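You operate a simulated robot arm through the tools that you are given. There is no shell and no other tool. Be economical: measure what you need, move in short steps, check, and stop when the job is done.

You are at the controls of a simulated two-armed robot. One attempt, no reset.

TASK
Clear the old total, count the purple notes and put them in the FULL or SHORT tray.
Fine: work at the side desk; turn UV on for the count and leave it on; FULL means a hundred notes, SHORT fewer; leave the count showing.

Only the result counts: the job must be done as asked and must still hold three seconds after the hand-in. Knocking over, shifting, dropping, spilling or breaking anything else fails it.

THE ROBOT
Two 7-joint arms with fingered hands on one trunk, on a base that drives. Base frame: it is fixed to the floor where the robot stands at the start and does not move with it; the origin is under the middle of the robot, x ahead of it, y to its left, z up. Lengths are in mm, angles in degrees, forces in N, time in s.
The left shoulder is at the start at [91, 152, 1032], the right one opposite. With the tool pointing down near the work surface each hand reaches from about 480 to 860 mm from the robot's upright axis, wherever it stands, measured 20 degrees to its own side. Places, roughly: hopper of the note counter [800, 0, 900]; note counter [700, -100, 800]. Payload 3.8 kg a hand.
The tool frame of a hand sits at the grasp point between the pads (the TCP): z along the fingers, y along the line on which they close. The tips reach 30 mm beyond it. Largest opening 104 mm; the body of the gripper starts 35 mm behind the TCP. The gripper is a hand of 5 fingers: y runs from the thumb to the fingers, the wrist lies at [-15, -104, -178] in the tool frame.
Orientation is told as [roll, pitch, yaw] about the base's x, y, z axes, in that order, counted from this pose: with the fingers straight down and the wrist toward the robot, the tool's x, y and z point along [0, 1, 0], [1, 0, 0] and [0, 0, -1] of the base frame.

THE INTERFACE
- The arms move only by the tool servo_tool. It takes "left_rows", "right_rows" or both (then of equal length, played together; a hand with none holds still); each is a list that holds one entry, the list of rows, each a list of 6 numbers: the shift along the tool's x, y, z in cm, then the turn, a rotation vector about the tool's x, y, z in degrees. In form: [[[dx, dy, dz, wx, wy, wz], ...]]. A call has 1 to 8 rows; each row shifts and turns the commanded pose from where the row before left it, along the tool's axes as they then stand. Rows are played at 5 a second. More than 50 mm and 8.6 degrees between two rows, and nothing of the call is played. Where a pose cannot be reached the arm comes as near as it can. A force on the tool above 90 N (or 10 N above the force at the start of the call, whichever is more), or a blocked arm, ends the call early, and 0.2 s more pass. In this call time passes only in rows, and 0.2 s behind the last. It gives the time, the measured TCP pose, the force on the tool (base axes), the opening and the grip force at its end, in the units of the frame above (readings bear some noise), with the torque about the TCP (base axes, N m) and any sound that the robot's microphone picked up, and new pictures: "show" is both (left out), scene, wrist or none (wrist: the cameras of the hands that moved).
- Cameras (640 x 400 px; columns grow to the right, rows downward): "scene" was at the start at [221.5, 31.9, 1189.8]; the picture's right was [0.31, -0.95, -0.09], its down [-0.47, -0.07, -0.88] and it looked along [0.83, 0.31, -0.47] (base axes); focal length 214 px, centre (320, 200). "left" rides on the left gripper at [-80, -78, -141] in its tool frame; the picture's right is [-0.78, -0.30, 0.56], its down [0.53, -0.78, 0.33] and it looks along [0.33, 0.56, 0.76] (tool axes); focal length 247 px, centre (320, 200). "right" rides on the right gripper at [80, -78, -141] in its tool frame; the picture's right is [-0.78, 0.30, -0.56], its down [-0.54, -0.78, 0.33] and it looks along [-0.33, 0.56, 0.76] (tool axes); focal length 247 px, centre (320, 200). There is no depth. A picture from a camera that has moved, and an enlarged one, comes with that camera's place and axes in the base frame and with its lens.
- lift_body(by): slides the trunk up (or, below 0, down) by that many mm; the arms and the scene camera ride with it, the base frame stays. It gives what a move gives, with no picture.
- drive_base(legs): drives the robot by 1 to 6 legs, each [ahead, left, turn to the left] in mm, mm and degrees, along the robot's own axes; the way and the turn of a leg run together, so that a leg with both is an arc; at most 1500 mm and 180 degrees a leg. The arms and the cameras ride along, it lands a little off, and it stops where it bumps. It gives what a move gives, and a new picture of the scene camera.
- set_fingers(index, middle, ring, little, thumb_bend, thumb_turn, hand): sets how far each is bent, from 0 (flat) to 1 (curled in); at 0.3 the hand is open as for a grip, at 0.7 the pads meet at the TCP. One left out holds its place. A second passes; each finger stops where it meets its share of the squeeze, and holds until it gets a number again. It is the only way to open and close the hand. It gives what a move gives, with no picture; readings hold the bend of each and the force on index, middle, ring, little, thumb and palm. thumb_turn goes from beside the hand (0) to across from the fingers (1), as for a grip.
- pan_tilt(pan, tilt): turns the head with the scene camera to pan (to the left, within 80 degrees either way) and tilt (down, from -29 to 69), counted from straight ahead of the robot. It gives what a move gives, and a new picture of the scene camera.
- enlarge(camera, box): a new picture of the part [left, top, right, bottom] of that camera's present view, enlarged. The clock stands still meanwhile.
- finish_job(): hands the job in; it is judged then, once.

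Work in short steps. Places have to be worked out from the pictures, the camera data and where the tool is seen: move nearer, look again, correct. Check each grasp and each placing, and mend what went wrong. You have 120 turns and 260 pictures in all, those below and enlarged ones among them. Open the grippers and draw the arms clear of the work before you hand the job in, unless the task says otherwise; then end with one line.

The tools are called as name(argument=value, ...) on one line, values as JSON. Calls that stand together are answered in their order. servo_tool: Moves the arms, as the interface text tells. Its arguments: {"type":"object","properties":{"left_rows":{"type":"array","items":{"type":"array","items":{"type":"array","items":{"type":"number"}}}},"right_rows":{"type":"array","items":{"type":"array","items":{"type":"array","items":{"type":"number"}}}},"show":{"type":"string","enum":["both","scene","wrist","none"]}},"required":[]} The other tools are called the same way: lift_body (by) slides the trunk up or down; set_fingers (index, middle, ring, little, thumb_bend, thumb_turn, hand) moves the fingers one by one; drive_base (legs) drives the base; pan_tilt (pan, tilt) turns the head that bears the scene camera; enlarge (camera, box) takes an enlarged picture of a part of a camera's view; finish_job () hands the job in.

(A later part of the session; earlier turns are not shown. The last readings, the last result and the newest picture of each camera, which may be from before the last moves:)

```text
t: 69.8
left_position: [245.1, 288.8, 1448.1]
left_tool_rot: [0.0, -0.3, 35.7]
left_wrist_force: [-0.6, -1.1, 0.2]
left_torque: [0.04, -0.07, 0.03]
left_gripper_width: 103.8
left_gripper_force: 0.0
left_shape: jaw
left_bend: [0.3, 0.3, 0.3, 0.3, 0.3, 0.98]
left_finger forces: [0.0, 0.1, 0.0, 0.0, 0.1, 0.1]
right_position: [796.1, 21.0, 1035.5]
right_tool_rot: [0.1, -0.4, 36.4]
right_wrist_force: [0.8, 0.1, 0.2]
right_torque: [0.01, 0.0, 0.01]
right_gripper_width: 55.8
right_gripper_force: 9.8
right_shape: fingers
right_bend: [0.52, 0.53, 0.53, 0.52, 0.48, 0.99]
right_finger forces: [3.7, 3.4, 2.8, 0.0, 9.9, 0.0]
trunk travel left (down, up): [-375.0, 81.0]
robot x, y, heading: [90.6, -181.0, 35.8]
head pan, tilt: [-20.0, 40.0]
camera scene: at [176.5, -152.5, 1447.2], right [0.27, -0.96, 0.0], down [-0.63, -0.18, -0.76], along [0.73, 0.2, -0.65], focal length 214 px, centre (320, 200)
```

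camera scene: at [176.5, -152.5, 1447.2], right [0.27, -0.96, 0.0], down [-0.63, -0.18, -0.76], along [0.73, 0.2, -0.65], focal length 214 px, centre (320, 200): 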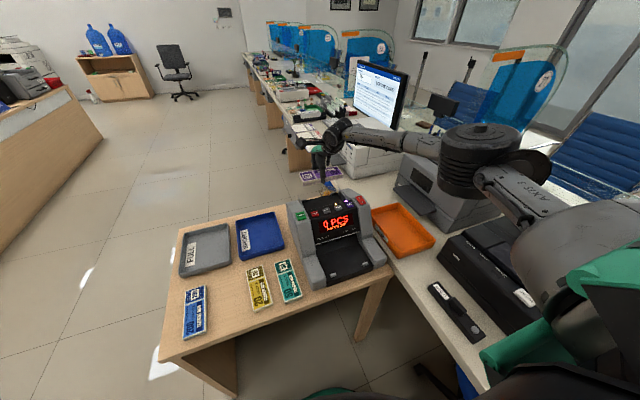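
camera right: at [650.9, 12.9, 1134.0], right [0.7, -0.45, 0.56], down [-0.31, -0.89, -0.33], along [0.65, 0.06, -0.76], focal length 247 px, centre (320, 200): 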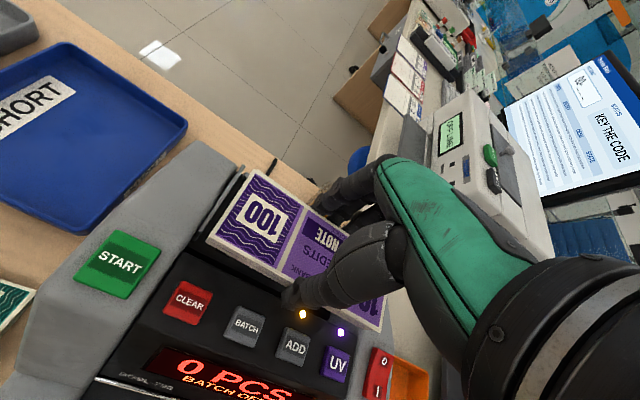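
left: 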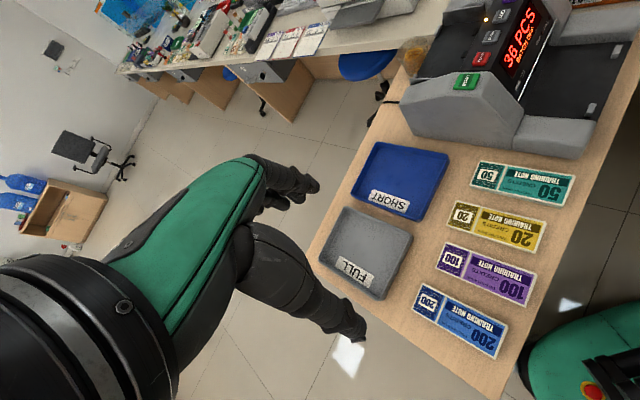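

The TCP is at f 655, r 453 and the target is f 626, r 452.5. I pull back 29 mm and descend to just above the guides.

servo_tool(right_rows=[[[0.1, -2.9, 0, 0, 0, 0], [0, 0, 2.5, 0, 0, 0], [0, 0, 2.5, 0, 0, 0]]], show="wrist")

enlarge(camera="right", box=[140, 140, 400, 320])

enlarge(camera="scene", box=[280, 150, 380, 220])

```text
t: 70.7
left_position: [252.9, 294.8, 1445.8]
left_tool_rot: [0.0, 0.1, 35.7]
left_wrist_force: [0.7, 0.1, 0.2]
left_torque: [0.0, 0.06, -0.02]
left_gripper_width: 103.7
left_gripper_force: 0.0
left_shape: jaw
left_bend: [0.3, 0.3, 0.3, 0.3, 0.3, 0.98]
left_finger forces: [0.0, 0.0, 0.0, 0.0, 0.1, 0.0]
right_position: [776.2, 10.0, 979.6]
right_tool_rot: [0.1, 0.2, 36.4]
right_wrist_force: [0.7, 0.2, -1.7]
right_torque: [0.01, 0.03, -0.03]
right_gripper_width: 55.8
right_gripper_force: 10.0
right_shape: fingers
right_bend: [0.52, 0.53, 0.53, 0.52, 0.48, 0.99]
right_finger forces: [3.6, 3.5, 2.8, 0.1, 9.8, 0.0]
trunk travel left (down, up): [-375.0, 81.0]
robot x, y, heading: [92.7, -179.6, 35.7]
head pan, tilt: [-20.0, 40.0]
camera right: at [667.0, 26.5, 1121.8], right [0.7, -0.45, 0.55], down [-0.31, -0.89, -0.33], along [0.64, 0.06, -0.76], focal length 247 px, centre (320, 200)
```

right: 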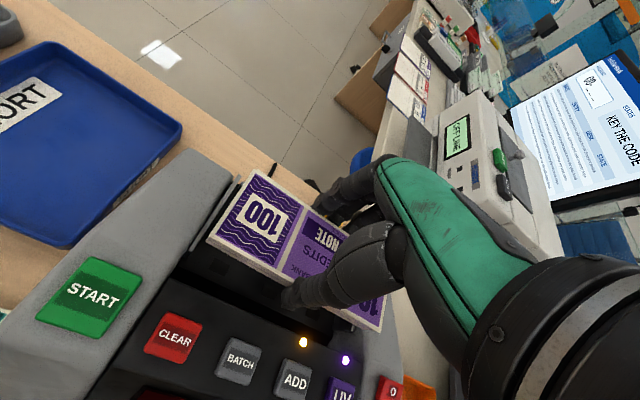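

```text
2.22 times, centred on (270, 230) of right
camera zoom: at [667.0, 26.5, 1121.8], right [0.7, -0.45, 0.55], down [-0.31, -0.89, -0.33], along [0.64, 0.06, -0.76], focal length 549 px, centre (431, 133)
```

zoom: 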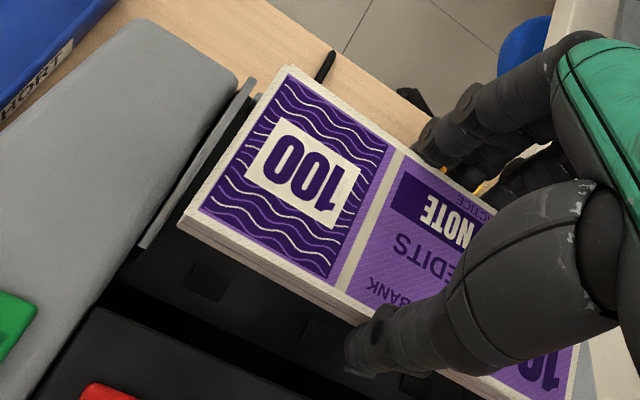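

```text
5.71 times, centred on (330, 185) of scene
camera zoom: at [185.0, -146.0, 1446.2], right [0.27, -0.96, 0.01], down [-0.63, -0.18, -0.75], along [0.73, 0.2, -0.66], focal length 1226 px, centre (263, 286)
```

zoom: 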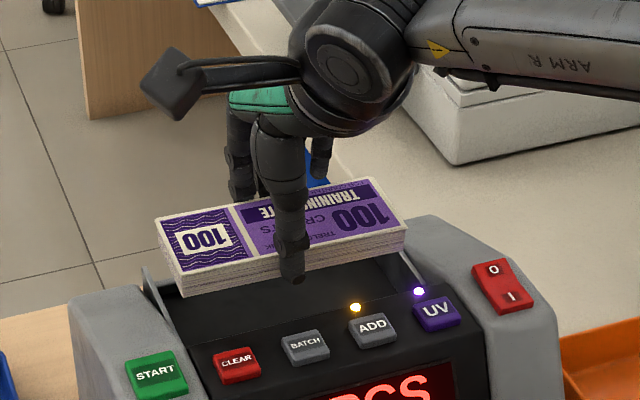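

The base settled a few millimetres on. I correct to f 626, r 452.5 and lower until the bundle's bottom is between the guides, watching the forces.

servo_tool(right_rows=[[[-0.2, -0.6, 0.5, 0, 0, 0], [0, 0, 1, 0, 0, 0], [0, 0, 1, 0, 0, 0], [0, 0, 0.5, 0, 0, 0]]], show="wrist")

enlarge(camera="right", box=[140, 140, 400, 320])

enlarge(camera="scene", box=[290, 155, 370, 215])

```text
t: 71.7
left_position: [250.7, 292.3, 1446.2]
left_tool_rot: [0.0, 0.0, 35.7]
left_wrist_force: [0.0, 0.1, 0.0]
left_torque: [0.01, -0.02, 0.0]
left_gripper_width: 103.7
left_gripper_force: 0.1
left_shape: jaw
left_bend: [0.3, 0.3, 0.3, 0.3, 0.3, 0.98]
left_finger forces: [0.1, 0.0, 0.1, 0.0, 0.0, 0.0]
right_position: [771.5, 1.8, 950.5]
right_tool_rot: [0.0, 0.0, 36.4]
right_wrist_force: [1.5, 1.2, -0.2]
right_torque: [-0.02, -0.02, -0.02]
right_gripper_width: 55.5
right_gripper_force: 12.0
right_shape: fingers
right_bend: [0.52, 0.53, 0.53, 0.52, 0.48, 0.99]
right_finger forces: [4.2, 3.6, 3.1, 0.0, 12.6, 0.0]
trunk travel left (down, up): [-375.0, 81.0]
robot x, y, heading: [91.5, -179.6, 35.5]
head pan, tilt: [-20.0, 40.0]
camera right: at [661.9, 18.2, 1092.9], right [0.7, -0.45, 0.56], down [-0.31, -0.89, -0.33], along [0.64, 0.06, -0.76], focal length 247 px, centre (320, 200)
```

right: 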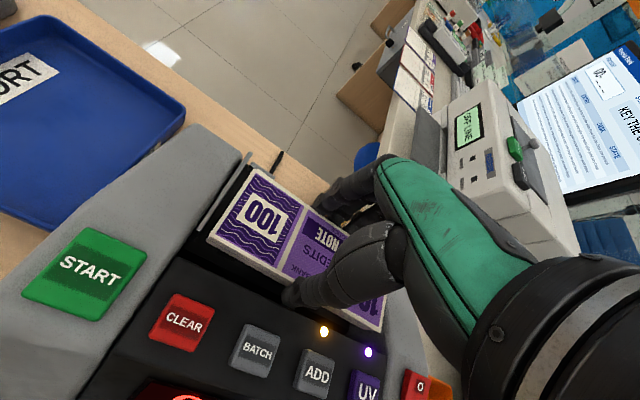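

```text
2.22 times, centred on (270, 230) of right
camera zoom: at [661.9, 18.2, 1092.9], right [0.7, -0.45, 0.56], down [-0.31, -0.89, -0.33], along [0.64, 0.06, -0.76], focal length 549 px, centre (431, 133)
```

zoom: 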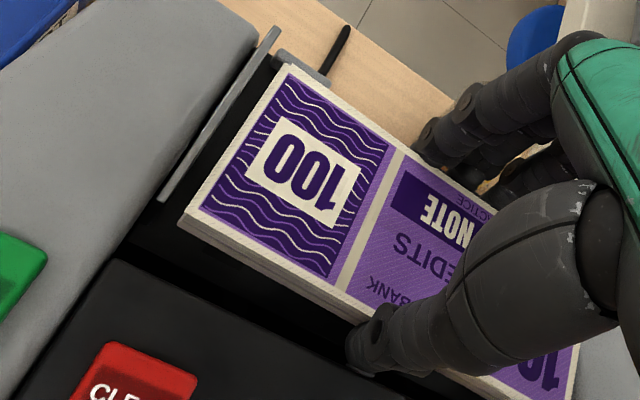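

```text
6.67 times, centred on (330, 185) of scene
camera zoom: at [182.3, -148.6, 1446.5], right [0.27, -0.96, 0.01], down [-0.63, -0.18, -0.75], along [0.73, 0.2, -0.66], focal length 1430 px, centre (253, 300)
```

zoom: 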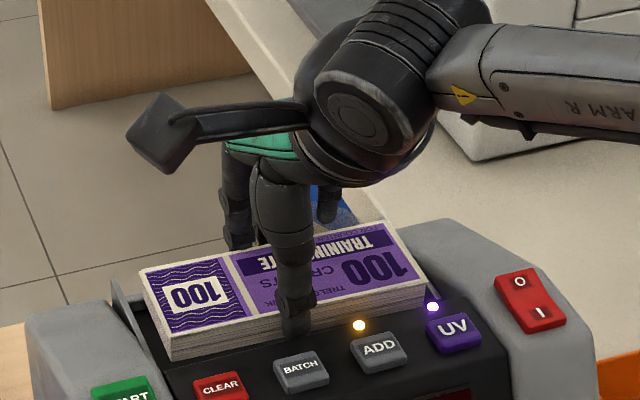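

Thumb force rose to 12.6 N with a small forward push, so the thumb is touching the panel's rear edge. I shift 7 mm toward the rear and continue down in small steps.

servo_tool(right_rows=[[[0, 0.7, 0, 0, 0, 0], [0, 0, 0.4, 0, 0, 0], [0, 0, 0.4, 0, 0, 0]]], show="none")

enlarge(camera="scene", box=[290, 155, 370, 215])

```text
t: 72.5
left_position: [249.9, 291.8, 1446.2]
left_tool_rot: [0.0, 0.0, 35.7]
left_wrist_force: [0.2, 0.1, -0.1]
left_torque: [0.03, 0.01, 0.0]
left_gripper_width: 104.0
left_gripper_force: 0.0
left_shape: jaw
left_bend: [0.3, 0.3, 0.3, 0.3, 0.3, 0.98]
left_finger forces: [0.1, 0.0, 0.0, 0.0, 0.0, 0.0]
right_position: [777.8, 6.2, 944.7]
right_tool_rot: [0.3, 0.0, 36.5]
right_wrist_force: [-0.3, 0.1, -1.1]
right_torque: [-0.02, 0.02, -0.01]
right_gripper_width: 55.7
right_gripper_force: 10.2
right_shape: fingers
right_bend: [0.52, 0.53, 0.53, 0.52, 0.48, 0.99]
right_finger forces: [4.0, 3.4, 3.1, 0.1, 10.4, 0.0]
trunk travel left (down, up): [-375.0, 81.0]
robot x, y, heading: [88.8, -178.0, 35.6]
head pan, tilt: [-20.0, 40.0]
```

```text
6.67 times, centred on (330, 185) of scene
camera zoom: at [182.5, -148.4, 1446.4], right [0.27, -0.96, 0.01], down [-0.63, -0.18, -0.75], along [0.73, 0.2, -0.66], focal length 1430 px, centre (253, 300)
```

zoom: 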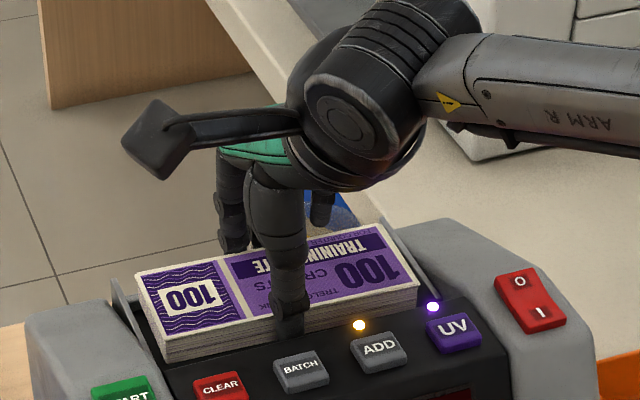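

The contact is gone. I continue down toward the bed.

servo_tool(right_rows=[[[0, 0, 0.4, 0, 0, 0], [0, 0, 0.4, 0, 0, 0], [0, 0, 0.3, 0, 0, 0]]], show="none")

enlarge(camera="scene", box=[290, 155, 370, 215])

enlarge(camera="right", box=[140, 140, 400, 320])

```text
t: 73.2
left_position: [250.9, 292.7, 1445.1]
left_tool_rot: [0.0, 0.0, 35.7]
left_wrist_force: [-0.1, -0.4, -0.1]
left_torque: [0.0, -0.01, 0.01]
left_gripper_width: 103.6
left_gripper_force: 0.1
left_shape: jaw
left_bend: [0.3, 0.3, 0.3, 0.3, 0.3, 0.98]
left_finger forces: [0.1, 0.1, 0.1, 0.1, 0.1, 0.0]
right_position: [778.1, 5.1, 932.7]
right_tool_rot: [0.2, 0.0, 36.4]
right_wrist_force: [0.3, 0.5, -0.8]
right_torque: [0.01, -0.01, 0.02]
right_gripper_width: 55.4
right_gripper_force: 10.5
right_shape: fingers
right_bend: [0.52, 0.53, 0.53, 0.52, 0.48, 0.99]
right_finger forces: [4.0, 3.4, 3.0, 0.0, 10.4, 0.0]
trunk travel left (down, up): [-375.0, 81.0]
robot x, y, heading: [93.5, -181.6, 35.6]
head pan, tilt: [-20.0, 40.0]
```

```text
6.67 times, centred on (330, 185) of scene
camera zoom: at [182.5, -148.3, 1446.4], right [0.27, -0.96, 0.01], down [-0.63, -0.18, -0.75], along [0.73, 0.2, -0.66], focal length 1430 px, centre (253, 300)
```

zoom: 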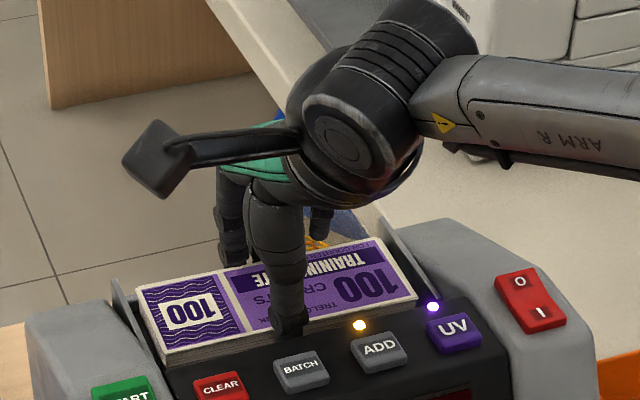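

```text
2.22 times, centred on (270, 230) of right
camera zoom: at [668.1, 23.5, 1074.3], right [0.7, -0.45, 0.55], down [-0.31, -0.89, -0.33], along [0.64, 0.06, -0.76], focal length 549 px, centre (431, 133)
```

zoom: 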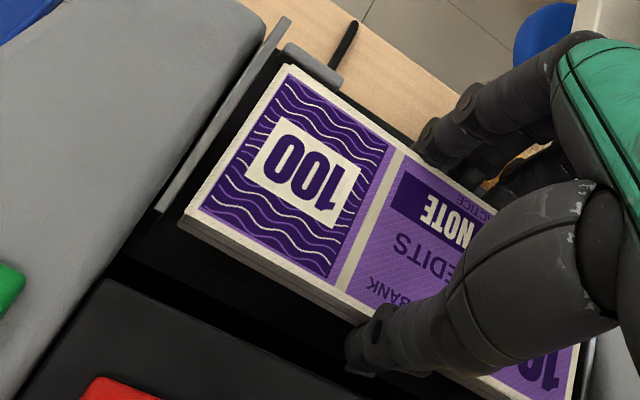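

The bundle is between the guides with no contact. I descend in 2–3 mm steps to find the bed.

servo_tool(right_rows=[[[0, 0, 0.3, 0, 0, 0], [0, 0, 0.2, 0, 0, 0]]], show="none")

servo_tool(right_rows=[[[0, 0, 0.2, 0, 0, 0], [0, 0, 0.1, 0, 0, 0]]], show="none")

```text
t: 73.8
left_position: [251.5, 292.6, 1444.2]
left_tool_rot: [0.0, -0.1, 35.7]
left_wrist_force: [-0.4, 0.3, 0.2]
left_torque: [-0.01, 0.02, 0.02]
left_gripper_width: 103.7
left_gripper_force: 0.0
left_shape: jaw
left_bend: [0.3, 0.3, 0.3, 0.3, 0.3, 0.98]
left_finger forces: [0.0, 0.0, 0.0, 0.0, 0.0, 0.0]
right_position: [777.7, 8.5, 927.1]
right_tool_rot: [0.2, 0.0, 36.4]
right_wrist_force: [-0.4, 0.1, -1.3]
right_torque: [0.03, -0.03, 0.0]
right_gripper_width: 55.7
right_gripper_force: 11.2
right_shape: fingers
right_bend: [0.52, 0.53, 0.53, 0.52, 0.48, 0.99]
right_finger forces: [3.9, 3.4, 3.1, 0.0, 10.4, 0.0]
trunk travel left (down, up): [-375.0, 81.0]
robot x, y, heading: [90.0, -182.1, 36.0]
head pan, tilt: [-20.0, 40.0]
```

```text
t: 74.5
left_position: [250.9, 293.1, 1445.5]
left_tool_rot: [0.0, 0.0, 35.7]
left_wrist_force: [-1.0, 0.5, 0.1]
left_torque: [0.0, -0.03, 0.02]
left_gripper_width: 103.6
left_gripper_force: 0.0
left_shape: jaw
left_bend: [0.3, 0.3, 0.3, 0.3, 0.3, 0.98]
left_finger forces: [0.1, 0.1, 0.1, 0.0, 0.1, 0.1]
right_position: [778.3, 6.3, 923.9]
right_tool_rot: [0.2, 0.0, 36.5]
right_wrist_force: [0.0, 0.9, -1.3]
right_torque: [0.04, -0.03, -0.01]
right_gripper_width: 55.6
right_gripper_force: 10.5
right_shape: fingers
right_bend: [0.52, 0.53, 0.53, 0.52, 0.48, 0.99]
right_finger forces: [4.0, 3.4, 2.9, 0.0, 10.4, 0.0]
trunk travel left (down, up): [-375.0, 81.0]
robot x, y, heading: [87.1, -183.6, 35.6]
head pan, tilt: [-20.0, 40.0]
```

There is still no contact, so I go a few millimetres more.

servo_tool(right_rows=[[[0, 0, 0.2, 0, 0, 0], [0, 0, 0.2, 0, 0, 0]]], show="none")

enlarge(camera="right", box=[140, 140, 400, 320])

enlarge(camera="scene", box=[290, 155, 370, 215])

```text
t: 75.0
left_position: [250.2, 293.0, 1445.8]
left_tool_rot: [0.0, 0.1, 35.8]
left_wrist_force: [0.8, 0.2, 0.4]
left_torque: [0.03, -0.02, -0.01]
left_gripper_width: 103.5
left_gripper_force: 0.1
left_shape: jaw
left_bend: [0.3, 0.3, 0.3, 0.3, 0.3, 0.98]
left_finger forces: [0.0, 0.1, 0.0, 0.1, 0.1, 0.0]
right_position: [778.2, 7.7, 921.5]
right_tool_rot: [0.1, 0.0, 36.5]
right_wrist_force: [-0.9, -0.1, -0.7]
right_torque: [0.03, -0.01, -0.02]
right_gripper_width: 55.4
right_gripper_force: 10.6
right_shape: fingers
right_bend: [0.52, 0.53, 0.53, 0.52, 0.48, 0.99]
right_finger forces: [4.0, 3.4, 3.0, 0.1, 10.4, 0.0]
trunk travel left (down, up): [-375.0, 81.0]
robot x, y, heading: [92.7, -179.1, 35.9]
head pan, tilt: [-20.0, 40.0]
```

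```text
2.22 times, centred on (270, 230) of right
camera zoom: at [668.1, 23.2, 1063.2], right [0.7, -0.45, 0.55], down [-0.31, -0.89, -0.33], along [0.64, 0.06, -0.76], focal length 549 px, centre (431, 133)
```

zoom: 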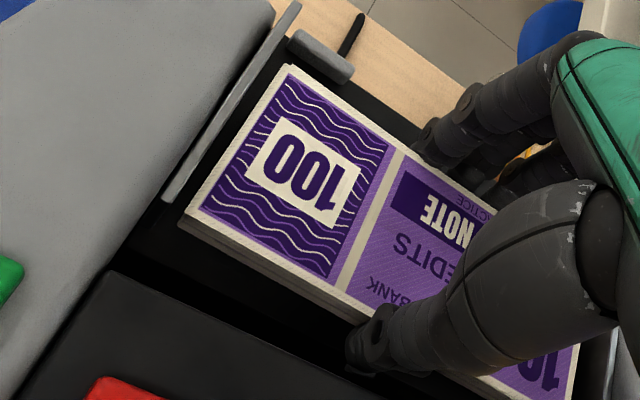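

```text
6.67 times, centred on (330, 185) of scene
camera zoom: at [182.5, -148.3, 1446.4], right [0.27, -0.96, 0.01], down [-0.63, -0.18, -0.75], along [0.73, 0.2, -0.66], focal length 1430 px, centre (253, 300)
```

zoom: 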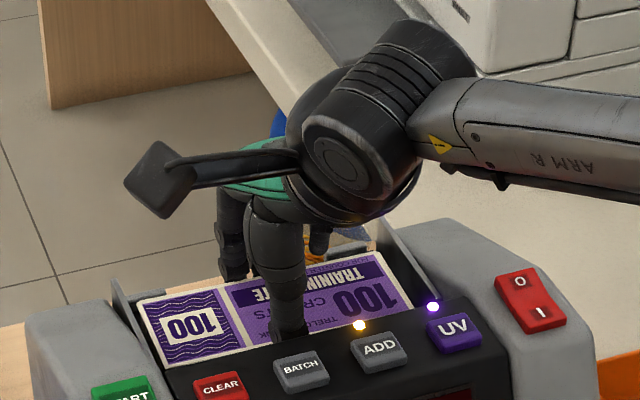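

I make one more small step down before release.

servo_tool(right_rows=[[[0, 0, 0.2, 0, 0, 0], [0, 0, 0.2, 0, 0, 0]]], show="none")

```text
t: 75.7
left_position: [251.3, 291.8, 1445.4]
left_tool_rot: [-0.1, 0.0, 35.6]
left_wrist_force: [-0.4, 0.7, 0.0]
left_torque: [-0.01, 0.0, 0.04]
left_gripper_width: 103.7
left_gripper_force: 0.0
left_shape: jaw
left_bend: [0.3, 0.3, 0.3, 0.3, 0.3, 0.98]
left_finger forces: [0.0, 0.0, 0.1, 0.1, 0.1, 0.0]
right_position: [778.1, 6.4, 917.4]
right_tool_rot: [0.2, 0.0, 36.3]
right_wrist_force: [0.5, 0.0, -1.3]
right_torque: [0.01, 0.01, -0.02]
right_gripper_width: 55.2
right_gripper_force: 10.8
right_shape: fingers
right_bend: [0.52, 0.53, 0.53, 0.52, 0.48, 0.99]
right_finger forces: [4.0, 3.4, 2.9, 0.0, 10.4, 0.1]
trunk travel left (down, up): [-375.0, 81.0]
robot x, y, heading: [89.6, -178.5, 35.8]
head pan, tilt: [-20.0, 40.0]
```

servo_tool(right_rows=[[[0, 0, 0.2, 0, 0, 0], [0, 0, 0.2, 0, 0, 0]]], show="none")

enlarge(camera="scene", box=[290, 155, 370, 215])

```text
t: 76.2
left_position: [250.6, 292.4, 1445.9]
left_tool_rot: [0.0, 0.0, 35.7]
left_wrist_force: [0.3, -0.4, -0.1]
left_torque: [-0.02, -0.03, 0.03]
left_gripper_width: 103.9
left_gripper_force: 0.2
left_shape: jaw
left_bend: [0.3, 0.3, 0.3, 0.3, 0.3, 0.98]
left_finger forces: [0.1, 0.1, 0.1, 0.0, 0.0, 0.0]
right_position: [777.8, 6.2, 911.2]
right_tool_rot: [0.2, 0.1, 36.4]
right_wrist_force: [-0.6, -1.1, -0.5]
right_torque: [-0.02, -0.01, 0.04]
right_gripper_width: 55.5
right_gripper_force: 11.1
right_shape: fingers
right_bend: [0.52, 0.53, 0.53, 0.52, 0.48, 0.99]
right_finger forces: [3.9, 3.4, 2.9, 0.1, 10.4, 0.0]
trunk travel left (down, up): [-375.0, 81.0]
robot x, y, heading: [90.2, -176.0, 35.7]
head pan, tilt: [-20.0, 40.0]
```

```text
6.67 times, centred on (330, 185) of scene
camera zoom: at [182.5, -148.3, 1446.4], right [0.27, -0.96, 0.01], down [-0.63, -0.18, -0.75], along [0.73, 0.2, -0.66], focal length 1430 px, centre (253, 300)
```

zoom: 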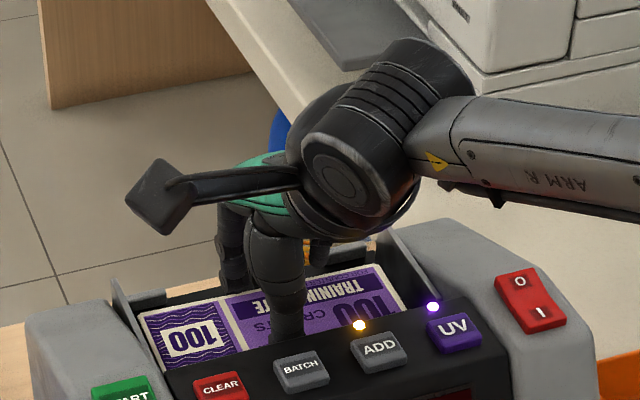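

The bundle is well down in the hopper. I release by opening the rear fingers first, since the free space is there, then ease the thumb.

set_fingers(hand="right", index=0.44, middle=0.44, ring=0.44, little=0.44)

enlarge(camera="scene", box=[290, 155, 370, 215])

enlarge(camera="right", box=[140, 140, 400, 320])

```text
t: 77.2
left_position: [251.2, 292.5, 1445.7]
left_tool_rot: [0.0, 0.0, 35.6]
left_wrist_force: [0.1, 0.2, -0.7]
left_torque: [0.04, -0.02, 0.0]
left_gripper_width: 103.8
left_gripper_force: 0.0
left_shape: jaw
left_bend: [0.3, 0.3, 0.3, 0.3, 0.3, 0.98]
left_finger forces: [0.0, 0.0, 0.0, 0.1, 0.0, 0.1]
right_position: [777.6, 6.3, 913.4]
right_tool_rot: [0.1, 0.0, 36.5]
right_wrist_force: [-0.4, 0.7, -0.2]
right_torque: [0.0, 0.01, 0.0]
right_gripper_width: 57.1
right_gripper_force: 2.8
right_shape: fingers
right_bend: [0.43, 0.44, 0.44, 0.44, 0.54, 1.0]
right_finger forces: [1.2, 0.7, 0.5, 0.0, 2.4, 0.1]
trunk travel left (down, up): [-375.0, 81.0]
robot x, y, heading: [92.0, -180.8, 35.4]
head pan, tilt: [-20.0, 40.0]
```

```text
6.67 times, centred on (330, 185) of scene
camera zoom: at [182.5, -148.3, 1446.5], right [0.27, -0.96, 0.01], down [-0.63, -0.18, -0.75], along [0.73, 0.2, -0.66], focal length 1430 px, centre (253, 300)
```

zoom: 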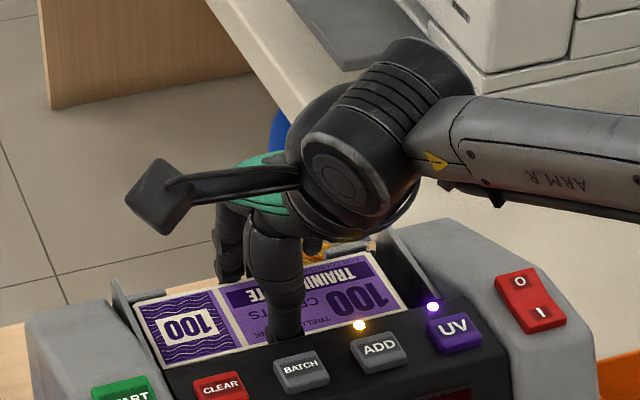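

```text
2.22 times, centred on (270, 230) of right
camera zoom: at [668.2, 23.1, 1054.1], right [0.7, -0.45, 0.55], down [-0.31, -0.89, -0.33], along [0.64, 0.06, -0.76], focal length 549 px, centre (431, 133)
```

zoom: 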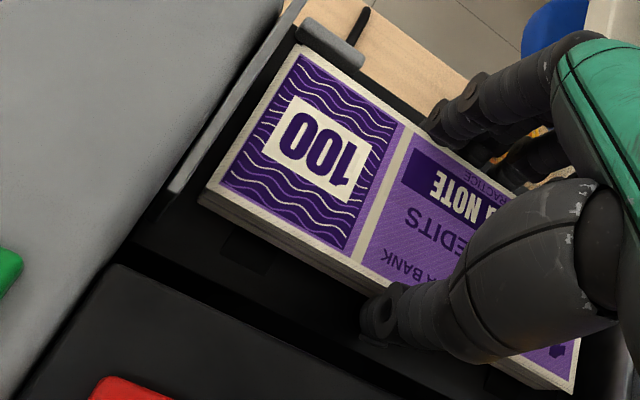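

The thumb followed and pushed the bundle about 7 mm rearward, with a light hold remaining. I move the hand 9 mm to the front to recentre it and then relax the thumb.

servo_tool(right_rows=[[[0, -0.5, 0, 0, 0, 0], [0, -0.4, 0, 0, 0, 0]]], show="none")

set_fingers(hand="right", thumb_bend=0.49)

enlarge(camera="right", box=[140, 140, 400, 320])

enlarge(camera="scene", box=[290, 155, 370, 215])

```text
t: 77.8
left_position: [250.7, 292.7, 1445.2]
left_tool_rot: [0.0, 0.0, 35.6]
left_wrist_force: [-0.2, 0.1, 0.6]
left_torque: [0.01, -0.02, -0.01]
left_gripper_width: 103.7
left_gripper_force: 0.1
left_shape: jaw
left_bend: [0.3, 0.3, 0.3, 0.3, 0.3, 0.98]
left_finger forces: [0.0, 0.0, 0.0, 0.0, 0.1, 0.0]
right_position: [770.4, 0.5, 912.2]
right_tool_rot: [0.1, 0.0, 36.4]
right_wrist_force: [-0.1, 0.1, -1.3]
right_torque: [0.0, 0.02, 0.01]
right_gripper_width: 57.3
right_gripper_force: 2.6
right_shape: fingers
right_bend: [0.43, 0.44, 0.44, 0.44, 0.54, 1.0]
right_finger forces: [1.3, 0.7, 0.5, 0.1, 2.4, 0.1]
trunk travel left (down, up): [-375.0, 81.0]
robot x, y, heading: [93.2, -179.6, 35.8]
head pan, tilt: [-20.0, 40.0]
```

```text
t: 78.8
left_position: [250.4, 292.8, 1445.0]
left_tool_rot: [0.1, 0.0, 35.6]
left_wrist_force: [-0.1, -0.4, -0.1]
left_torque: [0.01, 0.01, 0.0]
left_gripper_width: 103.7
left_gripper_force: 0.0
left_shape: jaw
left_bend: [0.3, 0.3, 0.3, 0.3, 0.3, 0.98]
left_finger forces: [0.0, 0.0, 0.0, 0.0, 0.0, 0.1]
right_position: [770.0, -0.0, 912.4]
right_tool_rot: [0.2, 0.0, 36.4]
right_wrist_force: [-0.1, 0.2, -1.0]
right_torque: [0.0, 0.01, -0.01]
right_gripper_width: 61.1
right_gripper_force: 0.8
right_shape: fingers
right_bend: [0.44, 0.44, 0.44, 0.44, 0.49, 1.0]
right_finger forces: [0.3, 0.1, 0.0, 0.0, 0.0, 0.0]
trunk travel left (down, up): [-375.0, 81.0]
robot x, y, heading: [90.1, -181.5, 35.7]
head pan, tilt: [-20.0, 40.0]
```

```text
2.22 times, centred on (270, 230) of right
camera zoom: at [660.6, 17.2, 1053.6], right [0.7, -0.45, 0.55], down [-0.31, -0.89, -0.33], along [0.64, 0.06, -0.76], focal length 549 px, centre (431, 133)
```

zoom: 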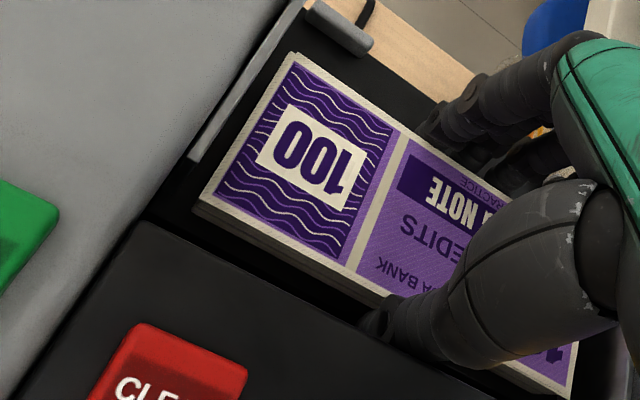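

```text
6.67 times, centred on (330, 185) of scene
camera zoom: at [182.3, -148.4, 1446.5], right [0.27, -0.96, 0.01], down [-0.63, -0.18, -0.75], along [0.73, 0.2, -0.66], focal length 1430 px, centre (253, 300)
```

zoom: 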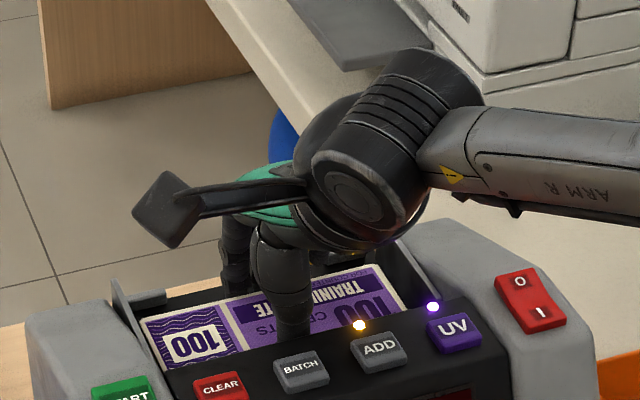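

Released. I open the rear fingers slightly more and withdraw upward in small steps.

set_fingers(hand="right", index=0.4, middle=0.4, ring=0.4, little=0.4)

servo_tool(right_rows=[[[0, 0.1, -1, 0, 0, 0], [0, 0, -2, 0, 0, 0], [0, 0, -4, 0, 0, 0]]], show="wrist")

enlarge(camera="scene", box=[290, 155, 390, 225])

enlarge(camera="right", box=[140, 140, 400, 320])

```text
t: 79.8
left_position: [251.1, 291.9, 1445.5]
left_tool_rot: [-0.1, 0.0, 35.7]
left_wrist_force: [-0.4, -0.1, -0.1]
left_torque: [-0.02, 0.02, -0.03]
left_gripper_width: 103.6
left_gripper_force: 0.0
left_shape: jaw
left_bend: [0.3, 0.3, 0.3, 0.3, 0.3, 0.98]
left_finger forces: [0.1, 0.1, 0.0, 0.1, 0.0, 0.1]
right_position: [770.3, -0.6, 912.1]
right_tool_rot: [0.2, 0.0, 36.4]
right_wrist_force: [-0.4, -0.1, 1.6]
right_torque: [0.02, 0.01, 0.02]
right_gripper_width: 65.5
right_gripper_force: 0.0
right_shape: fingers
right_bend: [0.4, 0.4, 0.4, 0.4, 0.49, 1.0]
right_finger forces: [0.0, 0.1, 0.0, 0.1, 0.0, 0.1]
trunk travel left (down, up): [-375.0, 81.0]
robot x, y, heading: [91.1, -180.5, 35.8]
head pan, tilt: [-20.0, 40.0]
```

```text
t: 80.7
left_position: [249.9, 291.7, 1446.1]
left_tool_rot: [0.0, -0.1, 35.7]
left_wrist_force: [-0.4, 0.8, -0.2]
left_torque: [0.04, 0.01, 0.02]
left_gripper_width: 103.6
left_gripper_force: 0.1
left_shape: jaw
left_bend: [0.3, 0.3, 0.3, 0.3, 0.3, 0.98]
left_finger forces: [0.0, 0.0, 0.1, 0.0, 0.1, 0.0]
right_position: [769.5, 0.7, 981.3]
right_tool_rot: [0.1, 0.1, 36.5]
right_wrist_force: [0.4, 0.0, -0.1]
right_torque: [0.0, -0.02, -0.01]
right_gripper_width: 65.8
right_gripper_force: 0.1
right_shape: fingers
right_bend: [0.4, 0.4, 0.4, 0.4, 0.49, 1.0]
right_finger forces: [0.1, 0.0, 0.0, 0.0, 0.0, 0.1]
trunk travel left (down, up): [-375.0, 81.0]
robot x, y, heading: [93.9, -181.0, 35.6]
head pan, tilt: [-20.0, 40.0]
camera right: at [660.7, 18.0, 1123.5], right [0.7, -0.45, 0.56], down [-0.31, -0.89, -0.33], along [0.64, 0.06, -0.76], focal length 247 px, centre (320, 200)
```

right: 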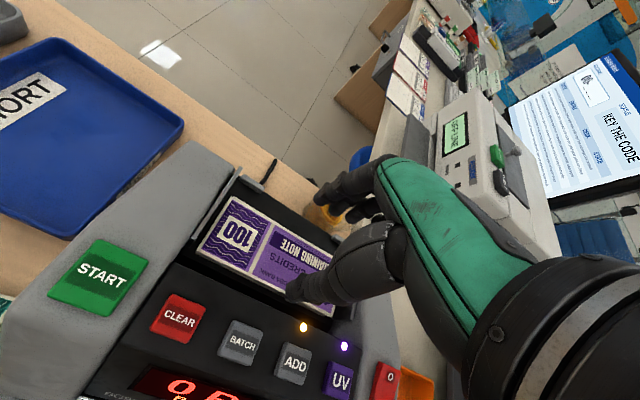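

```text
5.71 times, centred on (340, 190) of scene
camera zoom: at [181.7, -148.8, 1446.6], right [0.27, -0.96, 0.01], down [-0.63, -0.18, -0.75], along [0.73, 0.2, -0.66], focal length 1226 px, centre (206, 257)
```

zoom: 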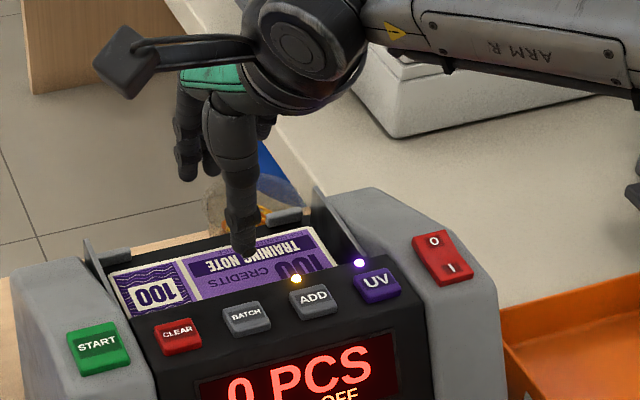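

```text
2.22 times, centred on (270, 230) of right
camera zoom: at [660.7, 18.0, 1123.5], right [0.7, -0.45, 0.56], down [-0.31, -0.89, -0.33], along [0.64, 0.06, -0.76], focal length 549 px, centre (431, 133)
```

zoom: 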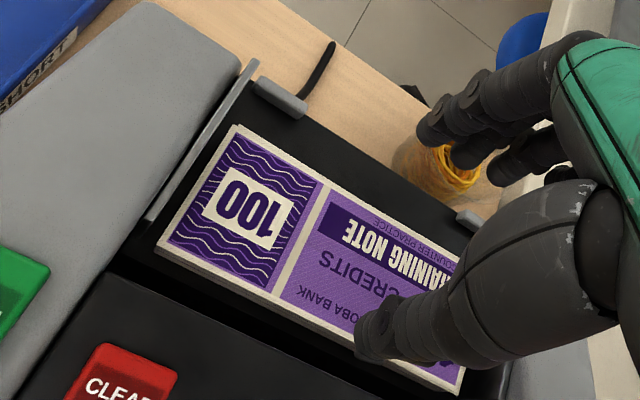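

The bundle lies flat and centred in the hopper. I rise, form the pinch and move over START.

servo_tool(right_rows=[[[0, 0, -3, 0, 0, 0]]], show="none")

set_fingers(hand="right", index=0.7, middle=1, ring=1, little=1, thumb_bend=0.7, thumb_turn=1)

servo_tool(right_rows=[[[3.6, -2.3, 0, 0, 0, 0], [3.6, -2.3, 0, 0, 0, 0], [3.6, -2.3, 0, 0, 0, 0], [0, 0, 2.5, 0, 0, 0]]], show="wrist")

enlarge(camera="scene", box=[280, 155, 380, 225])

```text
t: 81.0
left_position: [250.9, 291.8, 1445.8]
left_tool_rot: [0.1, 0.0, 35.7]
left_wrist_force: [-0.8, -0.5, 0.3]
left_torque: [0.02, 0.01, 0.01]
left_gripper_width: 103.8
left_gripper_force: 0.1
left_shape: jaw
left_bend: [0.3, 0.3, 0.3, 0.3, 0.3, 0.98]
left_finger forces: [0.0, 0.0, 0.0, 0.1, 0.1, 0.0]
right_position: [769.9, 1.2, 1010.9]
right_tool_rot: [0.1, 0.1, 36.4]
right_wrist_force: [0.8, 0.0, -1.3]
right_torque: [0.0, 0.01, 0.0]
right_gripper_width: 65.8
right_gripper_force: 0.0
right_shape: fingers
right_bend: [0.4, 0.4, 0.4, 0.4, 0.49, 1.0]
right_finger forces: [0.1, 0.0, 0.0, 0.0, 0.1, 0.0]
trunk travel left (down, up): [-375.0, 81.0]
robot x, y, heading: [90.2, -180.8, 35.4]
head pan, tilt: [-20.0, 40.0]
```

```text
t: 82.0
left_position: [249.8, 291.8, 1445.4]
left_tool_rot: [0.1, 0.1, 35.7]
left_wrist_force: [-0.8, -0.5, 0.4]
left_torque: [0.03, 0.01, 0.03]
left_gripper_width: 104.0
left_gripper_force: 0.1
left_shape: jaw
left_bend: [0.3, 0.3, 0.3, 0.3, 0.3, 0.98]
left_finger forces: [0.0, 0.1, 0.0, 0.1, 0.0, 0.0]
right_position: [771.2, 1.7, 1011.9]
right_tool_rot: [0.1, 0.0, 36.5]
right_wrist_force: [-0.5, 0.3, 1.1]
right_torque: [-0.01, 0.01, -0.01]
right_gripper_width: 1.8
right_gripper_force: 0.1
right_shape: fingers
right_bend: [0.7, 1.0, 1.0, 1.0, 0.7, 1.0]
right_finger forces: [0.1, 0.1, 0.0, 0.1, 0.0, 0.0]
trunk travel left (down, up): [-375.0, 81.0]
robot x, y, heading: [89.1, -177.4, 35.4]
head pan, tilt: [-20.0, 40.0]
```

```text
t: 83.0
left_position: [251.3, 292.8, 1446.3]
left_tool_rot: [0.0, 0.0, 35.7]
left_wrist_force: [-0.9, -0.3, -0.5]
left_torque: [-0.02, -0.02, 0.0]
left_gripper_width: 103.6
left_gripper_force: 0.0
left_shape: jaw
left_bend: [0.3, 0.3, 0.3, 0.3, 0.3, 0.98]
left_finger forces: [0.1, 0.0, 0.0, 0.1, 0.0, 0.0]
right_position: [652.5, 47.1, 986.8]
right_tool_rot: [0.1, 0.0, 36.4]
right_wrist_force: [0.2, 0.7, 0.4]
right_torque: [-0.05, 0.02, -0.02]
right_gripper_width: 1.5
right_gripper_force: 0.1
right_shape: fingers
right_bend: [0.7, 1.0, 1.0, 1.0, 0.7, 1.0]
right_finger forces: [0.1, 0.0, 0.0, 0.0, 0.1, 0.0]
trunk travel left (down, up): [-375.0, 81.0]
robot x, y, heading: [92.3, -176.6, 35.8]
head pan, tilt: [-20.0, 40.0]
camera right: at [542.6, 63.7, 1128.3], right [0.7, -0.45, 0.56], down [-0.31, -0.89, -0.33], along [0.64, 0.06, -0.76], focal length 247 px, centre (320, 200)
```

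right: 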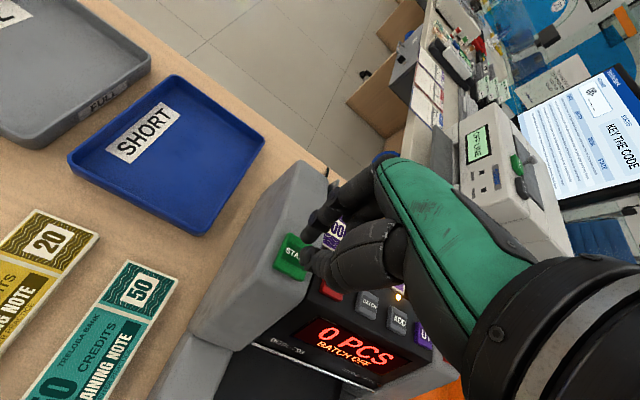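

```text
5.71 times, centred on (330, 190) of scene
camera zoom: at [182.8, -148.4, 1446.4], right [0.27, -0.96, 0.01], down [-0.63, -0.18, -0.75], along [0.73, 0.2, -0.66], focal length 1226 px, centre (263, 257)
```

zoom: 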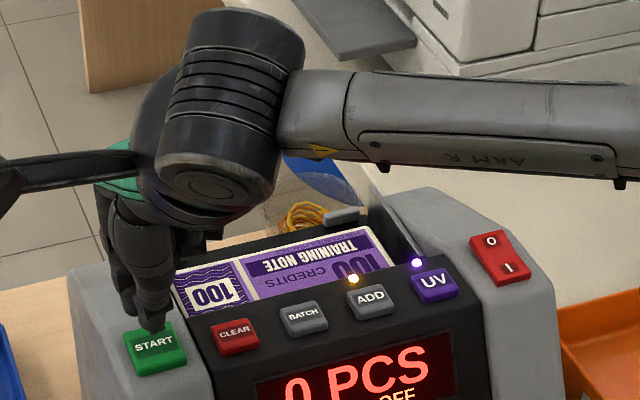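

The tip hangs just above START. I shift 3 mm toward the front and press until it clicks.

servo_tool(right_rows=[[[0, -0.3, 0.8, 0, 0, 0], [0, 0, 0.6, 0, 0, 0], [0, 0, 0.3, 0, 0, 0], [0, 0, 0.3, 0, 0, 0], [0, 0, 0.2, 0, 0, 0]]], show="none")

enlarge(camera="scene", box=[280, 155, 380, 225])

```text
t: 84.2
left_position: [250.9, 290.9, 1446.4]
left_tool_rot: [0.0, -0.1, 35.6]
left_wrist_force: [0.7, 0.1, -0.2]
left_torque: [0.02, 0.02, -0.03]
left_gripper_width: 103.4
left_gripper_force: 0.0
left_shape: jaw
left_bend: [0.3, 0.3, 0.3, 0.3, 0.3, 0.98]
left_finger forces: [0.0, 0.1, 0.0, 0.1, 0.0, 0.0]
right_position: [647.9, 45.8, 967.1]
right_tool_rot: [0.1, -0.1, 36.3]
right_wrist_force: [0.6, -0.9, 2.6]
right_torque: [-0.05, 0.01, -0.01]
right_gripper_width: 1.0
right_gripper_force: 1.1
right_shape: fingers
right_bend: [0.7, 1.0, 1.0, 1.0, 0.7, 1.0]
right_finger forces: [0.0, 0.0, 0.0, 0.0, 2.2, 0.0]
trunk travel left (down, up): [-375.0, 81.0]
robot x, y, heading: [90.7, -176.8, 35.8]
head pan, tilt: [-20.0, 40.0]
heard: click
```

```text
5.71 times, centred on (330, 190) of scene
camera zoom: at [181.9, -148.6, 1446.5], right [0.27, -0.96, 0.01], down [-0.63, -0.18, -0.75], along [0.73, 0.2, -0.66], focal length 1226 px, centre (263, 257)
```

zoom: 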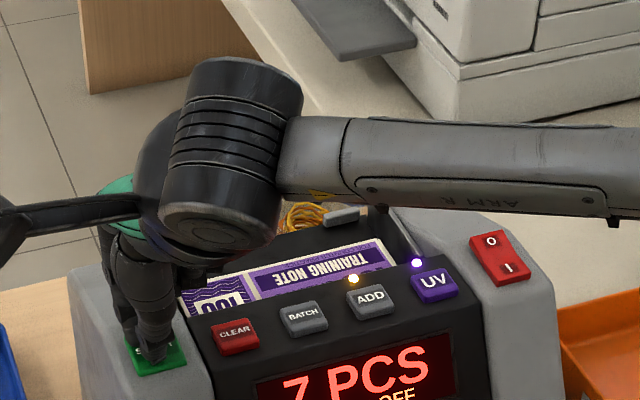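

START clicked and counting is under way (7 PCS). I lift the hand straight up and watch the count.

servo_tool(right_rows=[[[0, 0, -3, 0, 0, 0], [0, 0, -4, 0, 0, 0], [1, -3, -3, 0, 0, 0], [1, -4, -2, 0, 0, 0], [1, -4, 0, 0, 0, 0]]], show="none")

pan_tilt(pan=-20, tilt=48)

enlarge(camera="scene", box=[260, 110, 400, 230])

```text
t: 85.5
left_position: [249.6, 291.0, 1446.1]
left_tool_rot: [0.0, -0.1, 35.7]
left_wrist_force: [0.2, 0.5, 0.2]
left_torque: [0.02, 0.03, -0.03]
left_gripper_width: 103.8
left_gripper_force: 0.0
left_shape: jaw
left_bend: [0.3, 0.3, 0.3, 0.3, 0.3, 0.98]
left_finger forces: [0.0, 0.0, 0.0, 0.0, 0.0, 0.0]
right_position: [542.6, 2.9, 1086.6]
right_tool_rot: [0.2, 0.0, 36.4]
right_wrist_force: [0.2, 0.5, 0.5]
right_torque: [-0.02, -0.01, -0.03]
right_gripper_width: 1.1
right_gripper_force: 0.1
right_shape: fingers
right_bend: [0.7, 1.0, 1.0, 1.0, 0.7, 1.0]
right_finger forces: [0.1, 0.0, 0.0, 0.1, 0.1, 0.0]
trunk travel left (down, up): [-375.0, 81.0]
robot x, y, heading: [91.6, -177.1, 35.5]
head pan, tilt: [-20.0, 40.0]
```

```text
t: 86.1
left_position: [249.5, 291.3, 1445.1]
left_tool_rot: [-0.1, 0.1, 35.6]
left_wrist_force: [0.6, 0.0, -0.3]
left_torque: [0.01, 0.0, -0.01]
left_gripper_width: 103.8
left_gripper_force: 0.0
left_shape: jaw
left_bend: [0.3, 0.3, 0.3, 0.3, 0.3, 0.98]
left_finger forces: [0.1, 0.1, 0.0, 0.0, 0.0, 0.0]
right_position: [542.9, 2.6, 1087.2]
right_tool_rot: [0.1, 0.0, 36.5]
right_wrist_force: [0.5, 0.2, 0.4]
right_torque: [0.02, 0.0, 0.03]
right_gripper_width: 1.0
right_gripper_force: 0.0
right_shape: fingers
right_bend: [0.7, 1.0, 1.0, 1.0, 0.7, 1.0]
right_finger forces: [0.0, 0.0, 0.0, 0.0, 0.0, 0.0]
trunk travel left (down, up): [-375.0, 81.0]
robot x, y, heading: [89.4, -180.4, 35.5]
head pan, tilt: [-20.0, 48.0]
camera scene: at [176.0, -150.3, 1435.2], right [0.27, -0.96, 0.01], down [-0.73, -0.21, -0.66], along [0.63, 0.17, -0.75], focal length 214 px, centre (320, 200)
```

scene: 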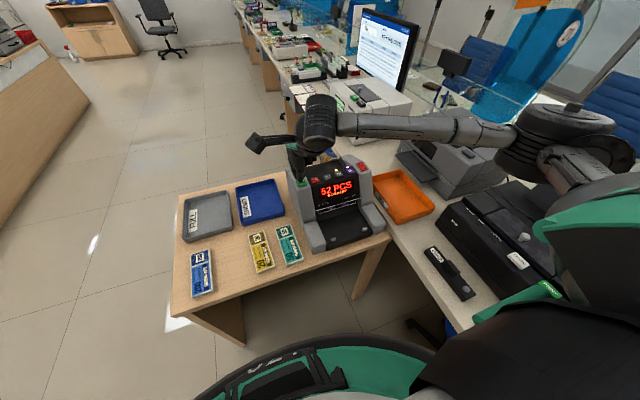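

```text
3.33 times, centred on (330, 170) of scene
camera zoom: at [176.0, -150.3, 1435.2], right [0.27, -0.96, 0.01], down [-0.73, -0.21, -0.66], along [0.63, 0.17, -0.75], focal length 715 px, centre (287, 300)
```

zoom: 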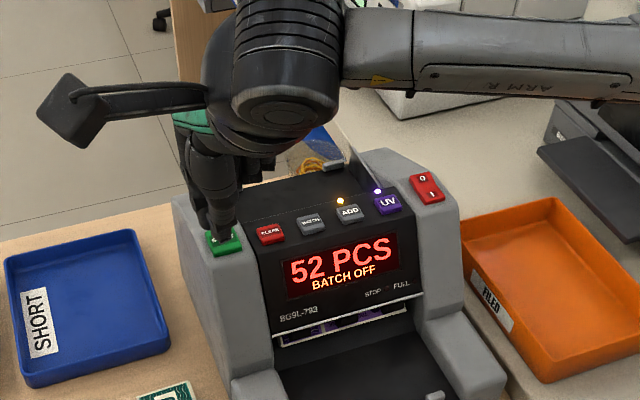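

It is counting: 52 so far, with notes feeding. I open the hand while waiting and check again.

set_fingers(hand="right", index=0.4, middle=0.4, ring=0.4, little=0.4, thumb_bend=0.4)

servo_tool(right_rows=[[[2, 0, -1, 0, 0, 0], [2, 0, -1, 0, 0, 0], [2, 0, 0, 0, 0, 0], [2, 0, 0, 0, 0, 0], [0, 0, 0, 0, 0, 0], [0, 0, 0, 0, 0, 0], [0, 0, 0, 0, 0, 0], [0, 0, 0, 0, 0, 0]]], show="none")

enlarge(camera="scene", box=[260, 110, 400, 260])

```text
t: 87.1
left_position: [250.0, 292.5, 1445.5]
left_tool_rot: [0.1, 0.1, 35.7]
left_wrist_force: [-0.8, -0.3, 0.1]
left_torque: [0.0, 0.0, 0.02]
left_gripper_width: 103.6
left_gripper_force: 0.1
left_shape: jaw
left_bend: [0.3, 0.3, 0.3, 0.3, 0.3, 0.98]
left_finger forces: [0.1, 0.0, 0.1, 0.1, 0.1, 0.0]
right_position: [543.8, 3.4, 1086.9]
right_tool_rot: [0.1, 0.0, 36.5]
right_wrist_force: [0.3, -0.6, -0.5]
right_torque: [-0.03, -0.01, 0.02]
right_gripper_width: 77.3
right_gripper_force: 0.2
right_shape: fingers
right_bend: [0.4, 0.4, 0.4, 0.4, 0.4, 0.99]
right_finger forces: [0.0, 0.0, 0.0, 0.0, 0.0, 0.0]
trunk travel left (down, up): [-375.0, 81.0]
robot x, y, heading: [91.7, -176.3, 36.0]
head pan, tilt: [-20.0, 48.0]
```

```text
t: 88.9
left_position: [250.0, 292.1, 1446.1]
left_tool_rot: [-0.1, 0.0, 35.6]
left_wrist_force: [0.0, -0.6, 0.0]
left_torque: [0.03, -0.03, -0.05]
left_gripper_width: 103.5
left_gripper_force: 0.1
left_shape: jaw
left_bend: [0.3, 0.3, 0.3, 0.3, 0.3, 0.98]
left_finger forces: [0.0, 0.1, 0.0, 0.0, 0.2, 0.1]
right_position: [494.8, 67.5, 1105.5]
right_tool_rot: [0.1, -0.1, 36.4]
right_wrist_force: [0.8, -0.7, 0.2]
right_torque: [0.0, 0.01, 0.0]
right_gripper_width: 77.3
right_gripper_force: 0.1
right_shape: fingers
right_bend: [0.4, 0.4, 0.4, 0.4, 0.4, 0.99]
right_finger forces: [0.0, 0.0, 0.1, 0.0, 0.0, 0.1]
trunk travel left (down, up): [-375.0, 81.0]
robot x, y, heading: [92.7, -179.2, 35.6]
head pan, tilt: [-20.0, 48.0]
```

```text
2.67 times, centred on (330, 185) of scene
camera zoom: at [176.1, -150.2, 1435.1], right [0.27, -0.96, 0.01], down [-0.73, -0.21, -0.66], along [0.63, 0.17, -0.76], focal length 572 px, centre (293, 240)
```

zoom: 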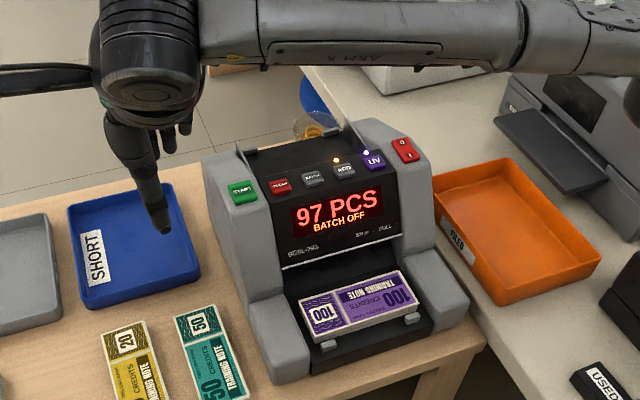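

The count reads 97 PCS and the bundle is in the output tray. I zoom in on the display and the stacker to plan the pick.

enlarge(camera="scene", box=[305, 150, 385, 250])

enlarge(camera="right", box=[0, 0, 640, 400])

```text
4.00 times, centred on (345, 200) of scene
camera zoom: at [176.1, -150.2, 1435.1], right [0.27, -0.96, 0.01], down [-0.73, -0.21, -0.66], along [0.63, 0.17, -0.76], focal length 858 px, centre (220, 200)
```

zoom: 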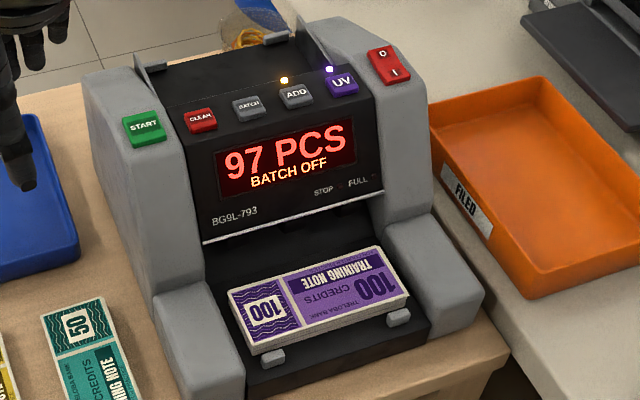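

```text
1.00 times, centred on (320, 200) of right (not enlarged: the box is as wide or as high as the picture)
camera zoom: at [385.4, 84.4, 1246.9], right [0.7, -0.45, 0.55], down [-0.31, -0.89, -0.33], along [0.64, 0.06, -0.76], focal length 247 px, centre (320, 200)
```

zoom: 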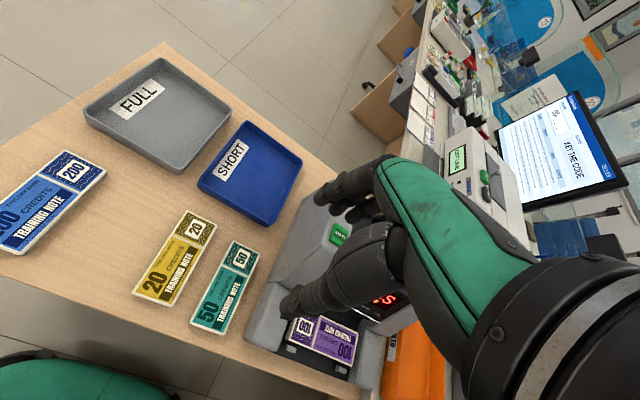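

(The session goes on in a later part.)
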